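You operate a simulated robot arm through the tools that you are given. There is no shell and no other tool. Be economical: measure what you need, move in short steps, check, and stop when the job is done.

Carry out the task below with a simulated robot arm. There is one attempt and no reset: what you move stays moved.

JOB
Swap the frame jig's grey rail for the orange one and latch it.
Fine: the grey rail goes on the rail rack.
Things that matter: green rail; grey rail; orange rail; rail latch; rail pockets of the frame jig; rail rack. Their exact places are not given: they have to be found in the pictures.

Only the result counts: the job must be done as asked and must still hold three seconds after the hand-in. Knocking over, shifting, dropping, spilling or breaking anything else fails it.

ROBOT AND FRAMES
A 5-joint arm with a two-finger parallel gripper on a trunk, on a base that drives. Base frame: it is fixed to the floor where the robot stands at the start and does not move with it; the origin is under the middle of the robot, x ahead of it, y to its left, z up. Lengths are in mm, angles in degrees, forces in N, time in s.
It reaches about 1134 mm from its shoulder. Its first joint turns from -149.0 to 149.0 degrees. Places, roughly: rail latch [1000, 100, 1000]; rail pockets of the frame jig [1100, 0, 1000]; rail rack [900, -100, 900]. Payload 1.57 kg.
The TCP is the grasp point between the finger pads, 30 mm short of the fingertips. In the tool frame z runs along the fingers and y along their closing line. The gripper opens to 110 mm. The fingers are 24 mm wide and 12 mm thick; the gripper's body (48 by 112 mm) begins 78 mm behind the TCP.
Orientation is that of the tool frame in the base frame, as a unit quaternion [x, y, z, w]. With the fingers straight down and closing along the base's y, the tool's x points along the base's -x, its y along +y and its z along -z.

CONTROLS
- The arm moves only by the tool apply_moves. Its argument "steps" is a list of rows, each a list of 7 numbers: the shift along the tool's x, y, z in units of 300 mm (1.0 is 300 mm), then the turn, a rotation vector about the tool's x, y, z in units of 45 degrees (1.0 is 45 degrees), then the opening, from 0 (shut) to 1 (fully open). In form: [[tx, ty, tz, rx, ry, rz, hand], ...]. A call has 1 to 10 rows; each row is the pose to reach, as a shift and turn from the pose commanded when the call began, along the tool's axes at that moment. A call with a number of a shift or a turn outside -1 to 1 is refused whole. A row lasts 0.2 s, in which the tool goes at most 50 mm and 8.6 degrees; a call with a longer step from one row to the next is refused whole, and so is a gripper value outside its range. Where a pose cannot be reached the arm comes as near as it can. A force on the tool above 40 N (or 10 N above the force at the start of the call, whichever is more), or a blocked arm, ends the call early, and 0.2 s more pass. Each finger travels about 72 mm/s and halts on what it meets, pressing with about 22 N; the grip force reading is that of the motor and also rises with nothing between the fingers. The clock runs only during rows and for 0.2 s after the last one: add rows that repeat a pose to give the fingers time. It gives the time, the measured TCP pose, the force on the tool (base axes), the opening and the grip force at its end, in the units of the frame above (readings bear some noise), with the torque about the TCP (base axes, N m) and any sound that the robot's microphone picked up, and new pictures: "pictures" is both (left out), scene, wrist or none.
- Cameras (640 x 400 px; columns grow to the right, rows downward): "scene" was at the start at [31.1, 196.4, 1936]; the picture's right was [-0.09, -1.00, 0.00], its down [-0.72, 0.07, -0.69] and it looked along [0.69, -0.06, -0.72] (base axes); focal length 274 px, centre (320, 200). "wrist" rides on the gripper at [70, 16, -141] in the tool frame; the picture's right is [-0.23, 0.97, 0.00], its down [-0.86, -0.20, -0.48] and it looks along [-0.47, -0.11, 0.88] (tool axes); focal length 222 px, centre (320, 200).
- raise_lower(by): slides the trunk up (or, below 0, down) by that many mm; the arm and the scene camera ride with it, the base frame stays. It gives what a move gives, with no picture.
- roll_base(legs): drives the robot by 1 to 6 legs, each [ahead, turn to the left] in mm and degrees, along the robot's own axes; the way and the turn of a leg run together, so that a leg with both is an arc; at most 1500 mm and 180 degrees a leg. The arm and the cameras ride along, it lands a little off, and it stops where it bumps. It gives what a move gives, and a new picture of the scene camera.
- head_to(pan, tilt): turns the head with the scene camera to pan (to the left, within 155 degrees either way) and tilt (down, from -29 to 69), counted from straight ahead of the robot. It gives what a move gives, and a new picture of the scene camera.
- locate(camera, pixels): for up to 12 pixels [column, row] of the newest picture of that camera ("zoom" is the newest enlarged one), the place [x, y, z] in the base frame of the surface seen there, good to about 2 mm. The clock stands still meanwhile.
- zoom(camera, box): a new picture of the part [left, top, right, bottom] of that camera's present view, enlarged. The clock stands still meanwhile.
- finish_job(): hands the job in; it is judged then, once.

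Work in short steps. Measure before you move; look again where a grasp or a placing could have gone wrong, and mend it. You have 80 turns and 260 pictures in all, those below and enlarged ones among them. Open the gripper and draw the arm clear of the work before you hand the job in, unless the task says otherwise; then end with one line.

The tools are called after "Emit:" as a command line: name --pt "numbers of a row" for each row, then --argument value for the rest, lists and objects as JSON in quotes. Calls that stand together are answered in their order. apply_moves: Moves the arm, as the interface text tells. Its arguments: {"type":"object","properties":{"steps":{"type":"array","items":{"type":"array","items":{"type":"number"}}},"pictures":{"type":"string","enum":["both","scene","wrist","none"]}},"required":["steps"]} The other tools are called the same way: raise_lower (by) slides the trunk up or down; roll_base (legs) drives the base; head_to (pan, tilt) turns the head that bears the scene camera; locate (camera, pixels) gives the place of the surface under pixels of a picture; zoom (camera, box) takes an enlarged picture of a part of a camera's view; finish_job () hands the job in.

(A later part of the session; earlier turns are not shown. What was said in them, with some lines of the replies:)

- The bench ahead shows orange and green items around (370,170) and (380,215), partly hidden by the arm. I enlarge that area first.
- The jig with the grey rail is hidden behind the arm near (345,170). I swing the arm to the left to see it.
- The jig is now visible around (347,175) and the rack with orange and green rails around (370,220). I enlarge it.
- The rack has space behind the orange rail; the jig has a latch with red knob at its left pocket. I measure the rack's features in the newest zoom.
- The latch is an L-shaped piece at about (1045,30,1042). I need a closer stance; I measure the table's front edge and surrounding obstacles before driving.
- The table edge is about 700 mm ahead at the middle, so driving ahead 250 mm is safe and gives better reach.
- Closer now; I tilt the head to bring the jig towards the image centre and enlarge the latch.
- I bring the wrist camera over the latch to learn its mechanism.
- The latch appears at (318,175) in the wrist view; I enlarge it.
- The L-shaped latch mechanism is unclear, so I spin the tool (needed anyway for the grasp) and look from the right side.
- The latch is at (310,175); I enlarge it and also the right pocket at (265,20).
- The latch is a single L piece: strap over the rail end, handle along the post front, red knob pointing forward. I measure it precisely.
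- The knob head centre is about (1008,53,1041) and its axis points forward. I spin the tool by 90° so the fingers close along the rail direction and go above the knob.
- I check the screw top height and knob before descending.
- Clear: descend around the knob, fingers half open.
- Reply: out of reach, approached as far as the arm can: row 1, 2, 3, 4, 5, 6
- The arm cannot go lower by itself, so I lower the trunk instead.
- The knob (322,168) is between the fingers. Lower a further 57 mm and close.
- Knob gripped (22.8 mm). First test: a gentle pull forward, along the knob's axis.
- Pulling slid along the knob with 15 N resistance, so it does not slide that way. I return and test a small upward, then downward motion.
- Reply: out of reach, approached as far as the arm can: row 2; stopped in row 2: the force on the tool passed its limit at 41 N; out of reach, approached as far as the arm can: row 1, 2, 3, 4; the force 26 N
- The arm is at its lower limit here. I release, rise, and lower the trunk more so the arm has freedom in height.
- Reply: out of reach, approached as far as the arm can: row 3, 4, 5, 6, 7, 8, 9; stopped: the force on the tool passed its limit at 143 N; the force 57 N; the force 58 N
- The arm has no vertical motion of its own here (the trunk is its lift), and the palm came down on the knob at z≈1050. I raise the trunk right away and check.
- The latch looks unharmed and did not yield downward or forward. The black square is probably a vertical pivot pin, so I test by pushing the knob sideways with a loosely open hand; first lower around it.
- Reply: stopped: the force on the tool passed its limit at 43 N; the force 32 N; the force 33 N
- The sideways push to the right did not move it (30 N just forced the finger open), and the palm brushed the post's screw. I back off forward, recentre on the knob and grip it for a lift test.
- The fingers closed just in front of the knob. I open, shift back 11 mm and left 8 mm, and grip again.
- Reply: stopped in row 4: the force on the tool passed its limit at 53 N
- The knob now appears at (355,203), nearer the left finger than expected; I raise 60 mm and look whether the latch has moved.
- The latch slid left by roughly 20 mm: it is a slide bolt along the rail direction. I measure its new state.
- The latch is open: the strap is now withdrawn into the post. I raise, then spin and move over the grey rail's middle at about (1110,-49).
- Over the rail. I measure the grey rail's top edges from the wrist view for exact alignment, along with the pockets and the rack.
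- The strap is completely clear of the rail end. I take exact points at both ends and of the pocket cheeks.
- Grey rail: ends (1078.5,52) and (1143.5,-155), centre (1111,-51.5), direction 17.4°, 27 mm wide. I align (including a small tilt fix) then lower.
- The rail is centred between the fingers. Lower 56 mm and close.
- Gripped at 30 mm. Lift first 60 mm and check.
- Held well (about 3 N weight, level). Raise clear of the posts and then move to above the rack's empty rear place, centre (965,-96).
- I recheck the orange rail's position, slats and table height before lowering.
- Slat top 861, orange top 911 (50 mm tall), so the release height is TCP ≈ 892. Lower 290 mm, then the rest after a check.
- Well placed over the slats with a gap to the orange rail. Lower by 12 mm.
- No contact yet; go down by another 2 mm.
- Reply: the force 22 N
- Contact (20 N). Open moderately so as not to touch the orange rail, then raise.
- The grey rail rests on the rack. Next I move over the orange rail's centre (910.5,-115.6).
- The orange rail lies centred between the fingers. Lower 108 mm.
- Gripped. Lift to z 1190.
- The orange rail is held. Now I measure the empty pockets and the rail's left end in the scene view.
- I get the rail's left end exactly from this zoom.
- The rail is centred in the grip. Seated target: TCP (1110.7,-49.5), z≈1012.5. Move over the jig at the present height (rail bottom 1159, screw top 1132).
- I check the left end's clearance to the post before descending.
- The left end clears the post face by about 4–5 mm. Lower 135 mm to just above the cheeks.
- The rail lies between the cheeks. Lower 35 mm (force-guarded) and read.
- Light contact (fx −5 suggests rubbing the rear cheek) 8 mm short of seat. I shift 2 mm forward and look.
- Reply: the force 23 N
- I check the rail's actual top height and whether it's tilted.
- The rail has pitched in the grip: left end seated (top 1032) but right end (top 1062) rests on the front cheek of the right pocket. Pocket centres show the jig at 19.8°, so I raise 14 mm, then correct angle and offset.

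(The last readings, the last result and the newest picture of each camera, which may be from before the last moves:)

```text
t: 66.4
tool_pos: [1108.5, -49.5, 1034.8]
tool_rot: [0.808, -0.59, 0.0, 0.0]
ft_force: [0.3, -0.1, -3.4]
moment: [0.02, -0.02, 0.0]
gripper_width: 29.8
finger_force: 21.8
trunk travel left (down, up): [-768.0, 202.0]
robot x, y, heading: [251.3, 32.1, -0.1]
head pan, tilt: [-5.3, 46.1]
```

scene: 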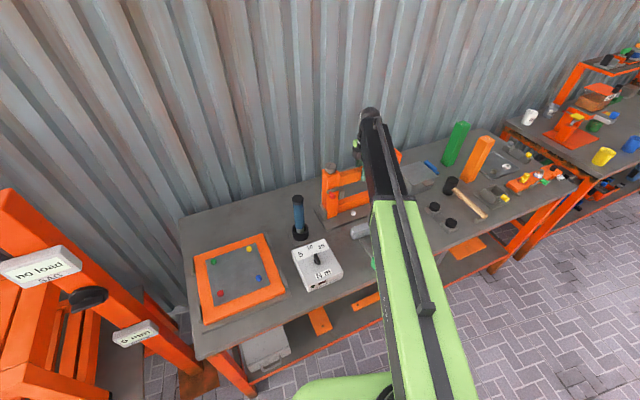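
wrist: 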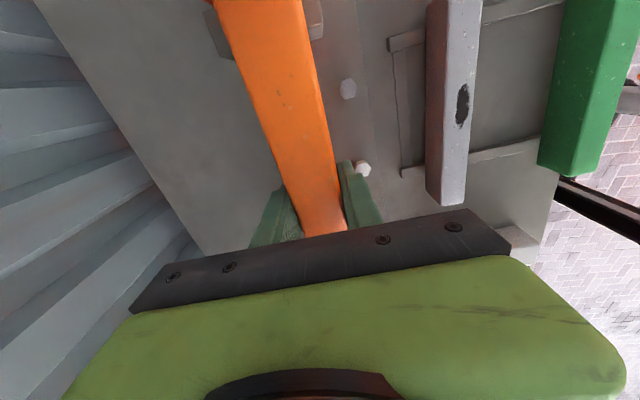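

Emit:
apply_moves --pt "0.002 -0.005 0 0 0 -0.022 0" --pt "0.003 -0.01 0 0 0 -0.044 0" --pt "0.003 -0.01 0 0 0 -0.044 0" --pictures "both"

Emit:
zoom --camera "wrist" --box '[190, 0, 350, 100]'

Emit:
locate --camera "zoom" --pixels '[[120, 60], [250, 60], [400, 60], [250, 300], [60, 130], [110, 260], [450, 60], [480, 150]]'

```text
t: 67.2
tool_pos: [1112.5, -49.4, 1034.0]
tool_rot: [0.818, -0.575, -0.001, 0.0]
ft_force: [-0.2, 1.0, -2.8]
moment: [-0.01, 0.0, -0.04]
gripper_width: 30.1
finger_force: 22.0
trunk travel left (down, up): [-768.0, 202.0]
robot x, y, heading: [246.5, 37.1, 0.1]
head pan, tilt: [-5.3, 46.1]
```

scene: 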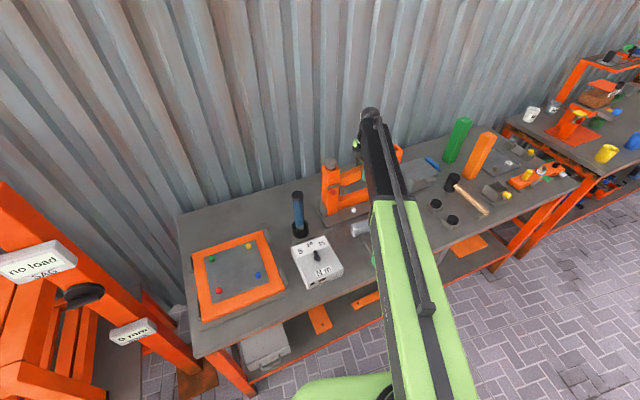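
wrist: 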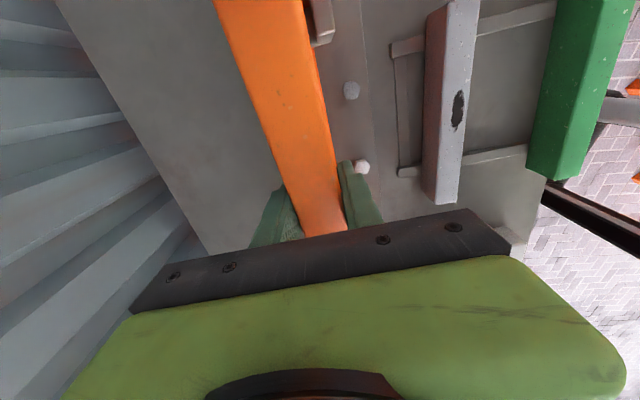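

```text
4.00 times, centred on (270, 50) of wrist
```

zoom: 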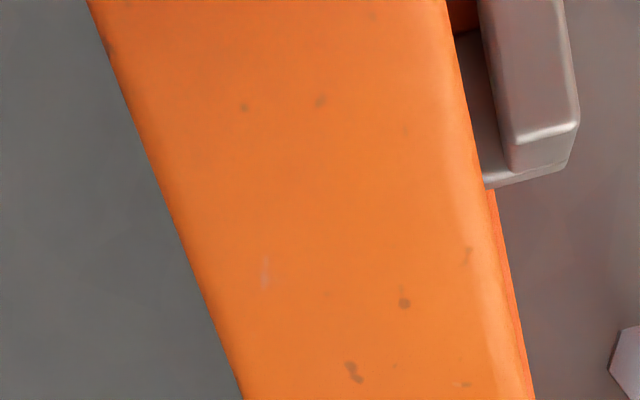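

```text
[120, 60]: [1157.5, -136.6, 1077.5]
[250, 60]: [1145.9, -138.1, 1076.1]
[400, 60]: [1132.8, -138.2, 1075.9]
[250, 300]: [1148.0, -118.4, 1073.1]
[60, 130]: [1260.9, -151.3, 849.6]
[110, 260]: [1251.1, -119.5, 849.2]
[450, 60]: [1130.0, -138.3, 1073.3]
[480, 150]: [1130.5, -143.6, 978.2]
```

Now the rail matches both pockets (right end centre n≈1050). Lower 16 mm and read.

Emit:
raise_lower --by -16

```text
t: 67.8
tool_pos: [1111.4, -49.2, 1019.1]
tool_rot: [0.817, -0.577, -0.001, 0.0]
ft_force: [-0.4, 0.6, -3.5]
moment: [0.0, 0.02, -0.07]
gripper_width: 29.8
finger_force: 22.4
trunk travel left (down, up): [-752.0, 218.0]
robot x, y, heading: [250.7, 33.0, 0.1]
head pan, tilt: [-5.3, 46.1]
```

No contact yet; go on in small steps.

Emit:
raise_lower --by -6

Emit:
apply_moves --pt "0 0 0 0 0 0 0" --pictures "wrist"

Emit:
locate --camera "wrist" --pixels '[[240, 20], [260, 20], [295, 20], [300, 100], [315, 160]]'

Emit:
zoom --camera "scene" --box '[310, 165, 390, 215]'

```text
t: 68.3
tool_pos: [1112.2, -48.7, 1012.7]
tool_rot: [0.818, -0.576, 0.0, 0.0]
ft_force: [-0.7, -0.5, -1.3]
moment: [0.06, 0.02, 0.03]
gripper_width: 30.0
finger_force: 21.9
trunk travel left (down, up): [-746.0, 224.0]
robot x, y, heading: [248.7, 34.0, -0.1]
head pan, tilt: [-5.3, 46.1]
```

```text
t: 68.7
tool_pos: [1111.1, -49.9, 1013.6]
tool_rot: [0.817, -0.576, -0.001, 0.0]
ft_force: [0.0, 0.1, -2.3]
moment: [-0.01, 0.02, 0.01]
gripper_width: 29.9
finger_force: 21.7
trunk travel left (down, up): [-746.0, 224.0]
robot x, y, heading: [246.2, 33.9, -0.3]
head pan, tilt: [-5.3, 46.1]
```

wrist: 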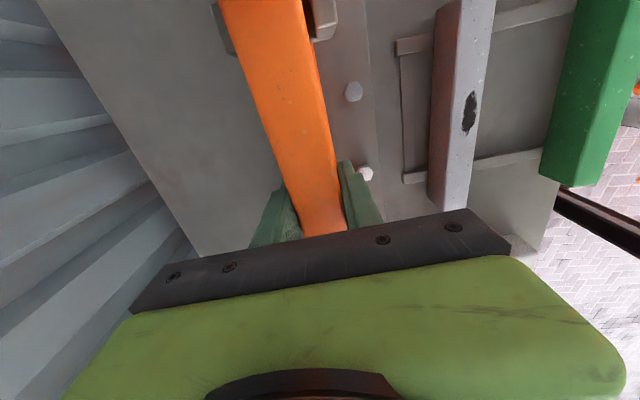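

```text
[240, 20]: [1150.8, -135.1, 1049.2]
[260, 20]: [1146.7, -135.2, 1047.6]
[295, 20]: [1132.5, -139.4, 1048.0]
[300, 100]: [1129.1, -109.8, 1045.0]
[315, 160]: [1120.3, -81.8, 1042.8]
```

```text
8.00 times, centred on (350, 190) of scene
```

zoom: 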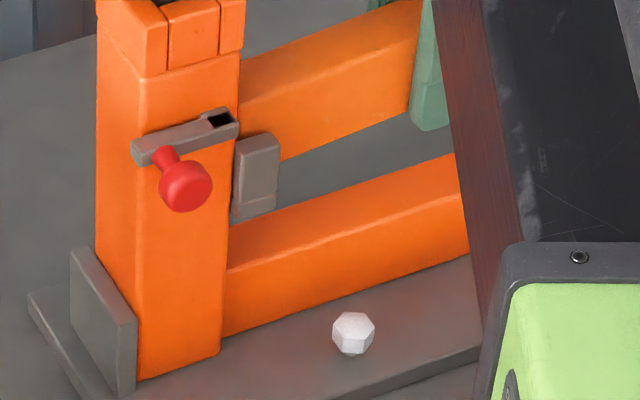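

The right end is now inside its pocket (top 1048, going to 1030). Continue lowering.

Emit:
raise_lower --by -8

Emit:
apply_moves --pt "0 0 0 0 0 0 0" --pictures "wrist"

Emit:
locate --camera "wrist" --pixels '[[240, 20], [260, 20], [295, 20], [300, 100], [315, 160]]'

```text
t: 69.3
tool_pos: [1112.1, -49.2, 1005.1]
tool_rot: [0.818, -0.575, 0.0, 0.0]
ft_force: [0.1, -0.3, -1.8]
moment: [0.05, 0.07, 0.04]
gripper_width: 30.0
finger_force: 22.1
trunk travel left (down, up): [-738.0, 232.0]
robot x, y, heading: [250.2, 36.4, 0.1]
head pan, tilt: [-5.3, 46.1]
```

```text
t: 69.7
tool_pos: [1111.3, -48.9, 1005.0]
tool_rot: [0.818, -0.576, 0.0, 0.0]
ft_force: [0.3, -0.3, -3.5]
moment: [0.01, -0.04, 0.02]
gripper_width: 29.5
finger_force: 21.7
trunk travel left (down, up): [-738.0, 232.0]
robot x, y, heading: [251.2, 33.1, -0.0]
head pan, tilt: [-5.3, 46.1]
```

wrist: 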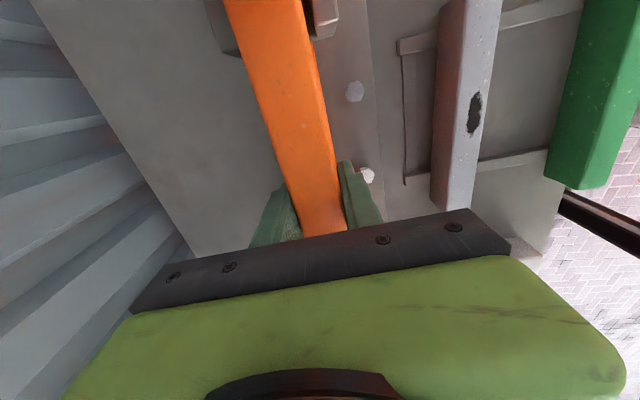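

```text
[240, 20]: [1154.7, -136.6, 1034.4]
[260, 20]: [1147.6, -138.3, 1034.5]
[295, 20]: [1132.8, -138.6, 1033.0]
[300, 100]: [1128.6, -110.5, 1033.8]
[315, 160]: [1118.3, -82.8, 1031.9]
```

Nearly level (1032–1034). Lower another 4 mm.

Emit:
raise_lower --by -4

Emit:
apply_moves --pt "0 0 0 0 0 0 0" --pictures "wrist"

Emit:
locate --camera "wrist" --pixels '[[240, 20], [260, 20], [295, 20], [300, 100], [315, 160]]'

```text
t: 70.2
tool_pos: [1111.7, -49.3, 1001.8]
tool_rot: [0.817, -0.577, 0.001, 0.0]
ft_force: [4.3, -1.7, 13.4]
moment: [-0.14, 0.15, -0.11]
gripper_width: 29.9
finger_force: 21.8
trunk travel left (down, up): [-734.0, 236.0]
robot x, y, heading: [248.1, 35.5, -0.1]
head pan, tilt: [-5.3, 46.1]
```

```text
t: 70.6
tool_pos: [1111.2, -49.1, 1002.2]
tool_rot: [0.818, -0.576, 0.0, -0.001]
ft_force: [7.0, -1.8, 16.0]
moment: [-0.34, 0.05, 0.0]
gripper_width: 29.9
finger_force: 21.6
trunk travel left (down, up): [-734.0, 236.0]
robot x, y, heading: [254.7, 38.0, -0.2]
head pan, tilt: [-5.3, 46.1]
```

wrist: 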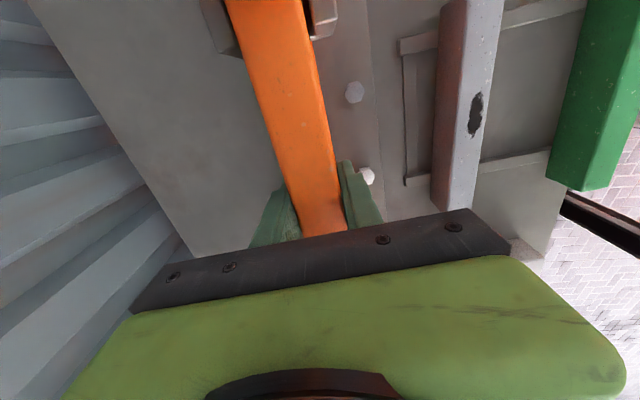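

```text
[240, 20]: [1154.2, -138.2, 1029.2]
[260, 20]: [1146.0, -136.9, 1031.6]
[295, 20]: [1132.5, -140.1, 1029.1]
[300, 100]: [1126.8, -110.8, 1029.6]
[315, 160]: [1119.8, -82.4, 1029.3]
```

Top is at 1029–1030 along its length with 16 N support force: seated and level. Release and raise.

Emit:
apply_moves --pt "0 0 0 0 0 0 0.3" --pt "0 0 0 0 0 0 0.55" --pt "0 0 0 0 0 0 0.55" --pt "0 0 0 0 0 0 0.55" --pictures "none"

Emit:
raise_lower --by 190

Emit:
apply_moves --pt "0 0 0 0 0 0 0.5" --pictures "both"

Emit:
zoom --camera "wrist" --box '[250, 0, 410, 240]'

```text
t: 71.6
tool_pos: [1111.6, -50.5, 1002.3]
tool_rot: [0.818, -0.575, 0.0, -0.001]
ft_force: [0.3, 0.7, 0.7]
moment: [-0.01, 0.03, -0.04]
gripper_width: 60.5
finger_force: 0.0
trunk travel left (down, up): [-734.0, 236.0]
robot x, y, heading: [248.5, 35.4, -0.1]
head pan, tilt: [-5.3, 46.1]
```

```text
t: 73.7
tool_pos: [1112.6, -49.9, 1191.8]
tool_rot: [0.818, -0.575, 0.0, 0.0]
ft_force: [-0.2, 0.5, 0.3]
moment: [0.0, 0.01, 0.02]
gripper_width: 60.4
finger_force: 0.2
trunk travel left (down, up): [-924.0, 46.0]
robot x, y, heading: [249.7, 37.2, -0.2]
head pan, tilt: [-5.3, 46.1]
```

```text
t: 74.1
tool_pos: [1112.0, -50.3, 1191.1]
tool_rot: [0.817, -0.576, 0.0, 0.0]
ft_force: [-0.7, -0.9, 0.5]
moment: [0.01, 0.01, -0.03]
gripper_width: 55.1
finger_force: 0.1
trunk travel left (down, up): [-924.0, 46.0]
robot x, y, heading: [248.1, 34.5, -0.2]
head pan, tilt: [-5.3, 46.1]
```

scene: 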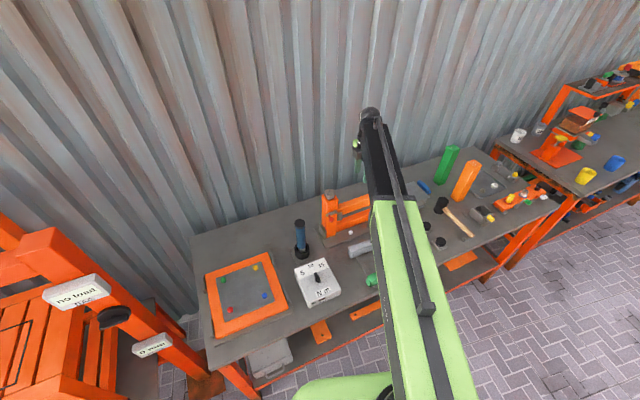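
wrist: 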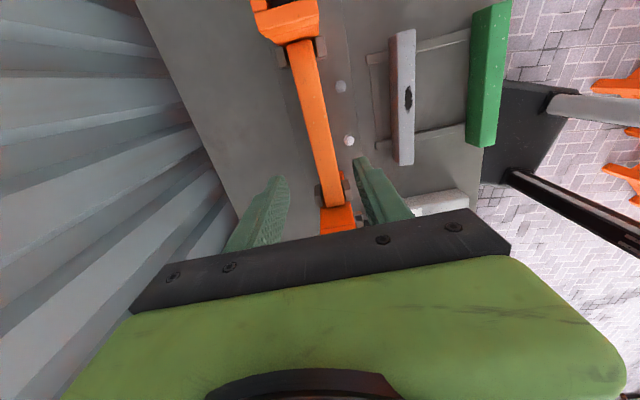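

```text
1.67 times, centred on (330, 120) of wrist
```

zoom: 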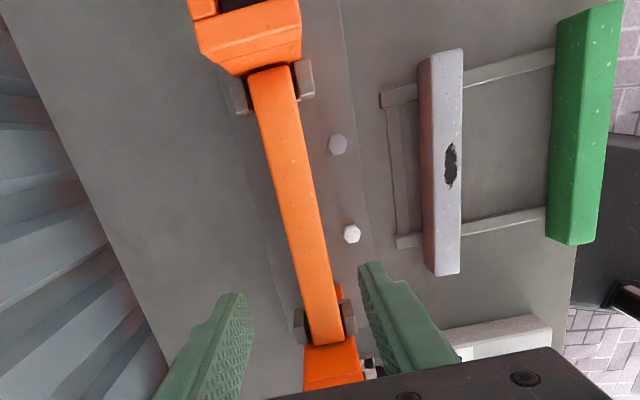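

The orange rail sits in both pockets and the grey one lies on the rack. Next, latch: I spin back 90°, close the hand, and move to the left of the knob.

Emit:
apply_moves --pt "-0.1 0.035 0 0 0 0.18 0.3" --pt "-0.21 0.07 0 0 0 0.36 0.2" --pt "-0.32 0.105 0 0 0 0.54 0.1" --pt "-0.43 0.14 0 0 0 0.72 0" --pt "-0.54 0.18 0 0 0 0.9 0" --pt "-0.625 0.211 0 0 0 1.0 0" --pictures "none"

Emit:
apply_moves --pt "0 0 0 0 0 0.18 0" --pt "0 0 0 0 0 0.36 0" --pt "0 0 0 0 0 0.54 0" --pt "0 0 0 0 0 0.72 0" --pt "0 0 0 0 0 0.9 0" --pt "0 0 0 0 0 1.0 0" --pt "0 0 0 0 0 1.0 0" --pictures "both"

Emit:
zoom --camera "wrist" --box '[240, 120, 360, 200]'

```text
t: 75.5
tool_pos: [989.1, 106.0, 1191.1]
tool_rot: [-0.534, 0.846, 0.0, 0.0]
ft_force: [-0.6, 0.2, 0.5]
moment: [0.0, 0.0, 0.01]
gripper_width: 0.0
finger_force: 21.2
trunk travel left (down, up): [-924.0, 46.0]
robot x, y, heading: [248.3, 31.5, -0.0]
head pan, tilt: [-5.3, 46.1]
```

```text
t: 77.1
tool_pos: [990.3, 104.7, 1190.7]
tool_rot: [-0.171, 0.985, 0.0, -0.001]
ft_force: [0.1, 0.3, 0.8]
moment: [0.02, 0.01, 0.01]
gripper_width: 0.3
finger_force: 21.4
trunk travel left (down, up): [-924.0, 46.0]
robot x, y, heading: [252.0, 33.9, -0.2]
head pan, tilt: [-5.3, 46.1]
```

scene: 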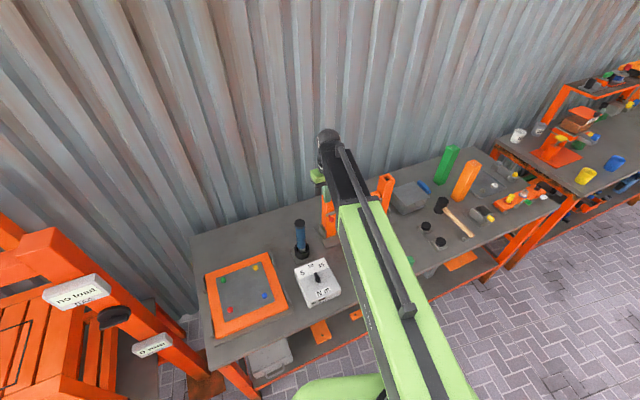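
wrist: 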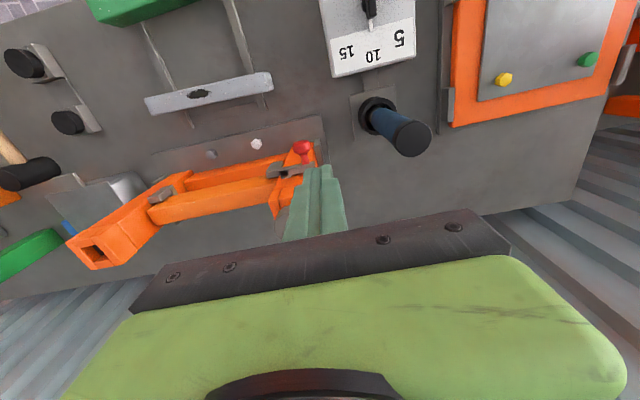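

```text
5.00 times, centred on (300, 160) of wrist
```

zoom: 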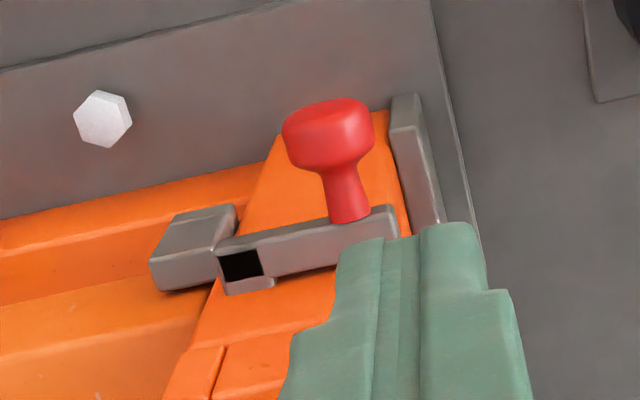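

I measure the knob's present place.

Emit:
locate --camera "zoom" --pixels '[[325, 110], [290, 130], [368, 130], [330, 160], [345, 190], [240, 265], [390, 215]]'

```text
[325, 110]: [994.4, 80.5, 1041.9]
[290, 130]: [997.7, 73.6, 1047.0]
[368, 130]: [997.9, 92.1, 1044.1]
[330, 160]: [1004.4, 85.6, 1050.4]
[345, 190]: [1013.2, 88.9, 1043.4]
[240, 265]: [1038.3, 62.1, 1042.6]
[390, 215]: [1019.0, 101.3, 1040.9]
```

The knob centre is at (999,82.5); I shift 9 mm further left for clearance and lower to TCP z 1058 (palm stays above the screw).

Emit:
apply_moves --pt "0 0.03 0 0 0 0 0" --pt "0 0.03 0 0 0 0 0" --pictures "none"

Emit:
raise_lower --by -131

Emit:
apply_moves --pt "0 0 0 0 0 0 0" --pictures "wrist"

```text
t: 77.7
tool_pos: [986.1, 113.5, 1191.0]
tool_rot: [-0.17, 0.985, -0.001, 0.0]
ft_force: [-0.6, 0.0, 0.2]
moment: [-0.03, -0.02, -0.02]
gripper_width: 0.0
finger_force: 21.6
trunk travel left (down, up): [-924.0, 46.0]
robot x, y, heading: [250.5, 33.8, -0.1]
head pan, tilt: [-5.3, 46.1]
```

```text
t: 79.3
tool_pos: [985.5, 113.2, 1060.1]
tool_rot: [-0.171, 0.985, 0.0, 0.001]
ft_force: [0.9, 0.2, -0.4]
moment: [0.01, 0.03, -0.02]
gripper_width: 0.0
finger_force: 21.0
trunk travel left (down, up): [-793.0, 177.0]
robot x, y, heading: [248.9, 40.3, 0.2]
head pan, tilt: [-5.3, 46.1]
```

```text
t: 79.7
tool_pos: [986.9, 114.6, 1061.7]
tool_rot: [-0.172, 0.985, 0.0, 0.0]
ft_force: [0.2, 0.0, -0.2]
moment: [0.01, 0.0, -0.03]
gripper_width: 0.2
finger_force: 21.8
trunk travel left (down, up): [-793.0, 177.0]
robot x, y, heading: [250.5, 33.8, -0.1]
head pan, tilt: [-5.3, 46.1]
```

wrist: 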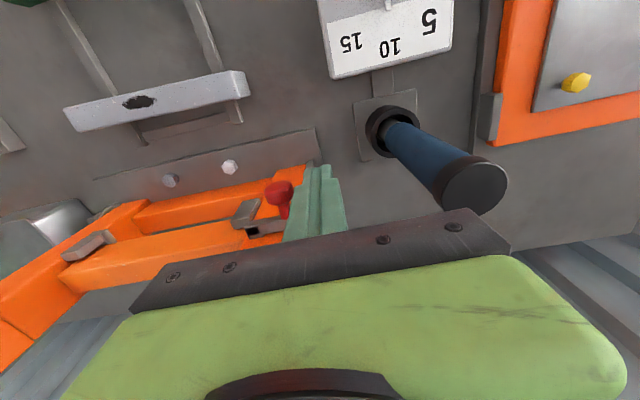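

The closed fingers stand left of the knob. Push right in small steps, up to 40 mm total.

Emit:
apply_moves --pt "0 -0.02 0 0 0 0 0" --pt "0 -0.04 0 0 0 0 0" --pt "0 -0.055 0 0 0 0 0" --pt "0 -0.07 0 0 0 0 0" --pt "0 -0.085 0 0 0 0 0" --pt "0 -0.1 0 0 0 0 0" --pt "0 -0.112 0 0 0 0 0" --pt "0 -0.124 0 0 0 0 0" --pt "0 -0.134 0 0 0 0 0" --pictures "wrist"

```text
t: 81.7
tool_pos: [1000.1, 76.0, 1059.9]
tool_rot: [-0.172, 0.985, 0.0, 0.0]
ft_force: [-0.3, 2.9, -1.0]
moment: [0.08, 0.02, 0.03]
gripper_width: 0.0
finger_force: 21.8
trunk travel left (down, up): [-793.0, 177.0]
robot x, y, heading: [249.7, 36.4, 0.2]
head pan, tilt: [-5.3, 46.1]
```

wrist: 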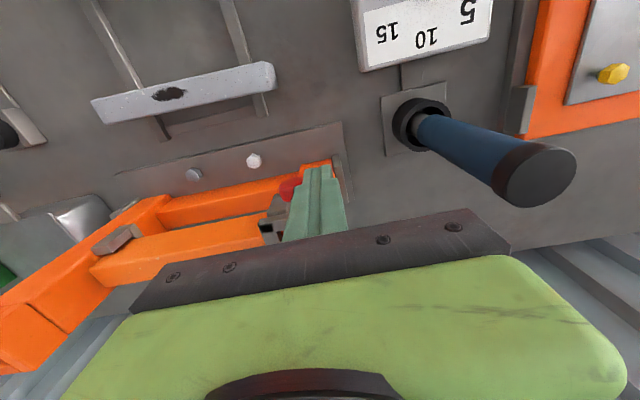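

It slides easily (3 N). I push a few mm more to feel the end stop.

Emit:
apply_moves --pt "0 -0.008 0 0 0 0 0" --pt "0 -0.016 0 0 0 0 0" --pt "0 -0.024 0 0 0 0 0" --pictures "wrist"

```text
t: 82.5
tool_pos: [1001.1, 73.6, 1060.5]
tool_rot: [-0.173, 0.985, 0.001, 0.0]
ft_force: [-14.8, 30.5, -6.9]
moment: [0.75, 0.42, 0.14]
gripper_width: 0.0
finger_force: 21.1
trunk travel left (down, up): [-793.0, 177.0]
robot x, y, heading: [251.0, 35.6, -0.2]
head pan, tilt: [-5.3, 46.1]
```

wrist: 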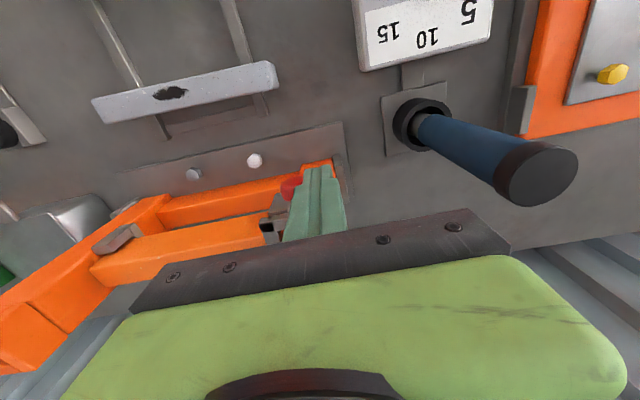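

The end stop is reached (30 N). I back off left, raise, swing the arm aside, and verify.

Emit:
apply_moves --pt "0 0.04 0 0 0 0 0" --pt "0 0.1 0 0 0 0 0" --pt "0 0.1 0 0 0 0 0" --pictures "none"

Emit:
raise_lower --by 150

Emit:
apply_moves --pt "0 0.1 0 0 0 0 0.3" --pt "0.05 0.24 0 0 0 0 0.5" --pt "0.1 0.38 0 0 0 0 0.5" --pt "0.12 0.52 0 0 0 0 0.5" --pt "0.14 0.66 0 0 0 0 0.5" --pt "0.16 0.8 0 0 0 0 0.5" --pictures "scene"

Emit:
zoom --camera "scene" --box '[310, 165, 406, 225]'

Emit:
zoom --camera "scene" --box '[330, 220, 442, 290]'

```text
t: 83.3
tool_pos: [992.3, 96.8, 1060.5]
tool_rot: [-0.17, 0.985, 0.0, 0.0]
ft_force: [0.2, -0.2, -0.2]
moment: [0.03, 0.0, 0.05]
gripper_width: 0.3
finger_force: 20.9
trunk travel left (down, up): [-793.0, 177.0]
robot x, y, heading: [250.6, 34.8, -0.1]
head pan, tilt: [-5.3, 46.1]
```

```text
t: 85.1
tool_pos: [992.1, 98.1, 1209.4]
tool_rot: [-0.17, 0.985, 0.0, 0.001]
ft_force: [0.1, 0.0, -0.1]
moment: [0.0, 0.02, 0.0]
gripper_width: 0.0
finger_force: 21.1
trunk travel left (down, up): [-943.0, 27.0]
robot x, y, heading: [249.0, 33.4, -0.1]
head pan, tilt: [-5.3, 46.1]
```

```text
t: 86.5
tool_pos: [866.7, 309.6, 1210.4]
tool_rot: [-0.17, 0.985, 0.0, 0.001]
ft_force: [-0.9, 0.2, -0.2]
moment: [-0.05, -0.04, 0.02]
gripper_width: 55.4
finger_force: 0.0
trunk travel left (down, up): [-943.0, 27.0]
robot x, y, heading: [247.3, 35.2, -0.1]
head pan, tilt: [-5.3, 46.1]
```

scene: 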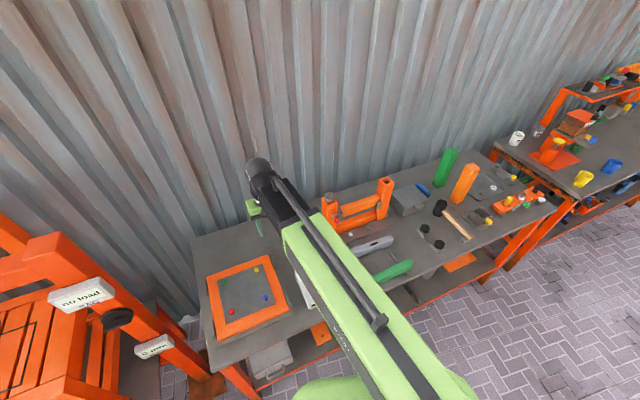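

```text
6.67 times, centred on (358, 195) of scene
```

zoom: 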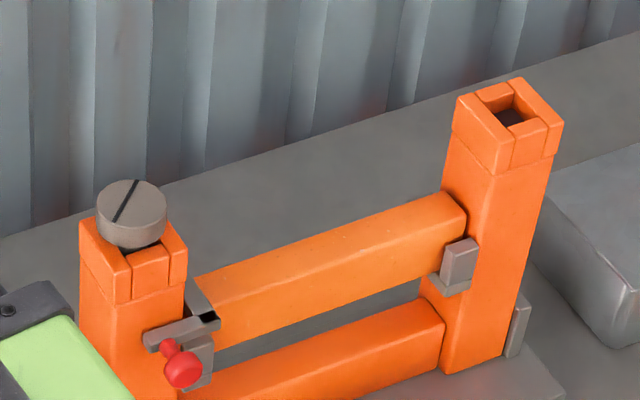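

```text
5.71 times, centred on (386, 255) of scene
```

zoom: 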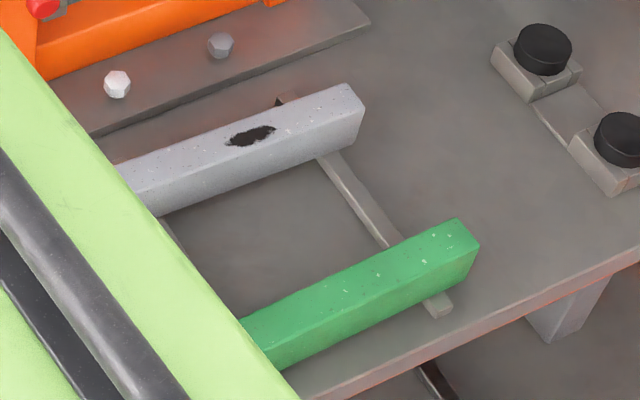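

The strap again covers the orange rail's left end as it did the grey one originally. The orange rail is level in both pockets and the grey rail is on the rack. The green rail is untouched and the arm is clear, so I hand in.

Emit:
finish_job

```text
The job is handed in.
```

The orange rail is in the frame jig and latched, and the grey rail is on the rail rack. I handed the job in with the gripper open and the arm clear. While I worked out how the latch moves, the gripper's palm came down on its knob at about 143 N. The latch showed no damage and slid normally afterwards.
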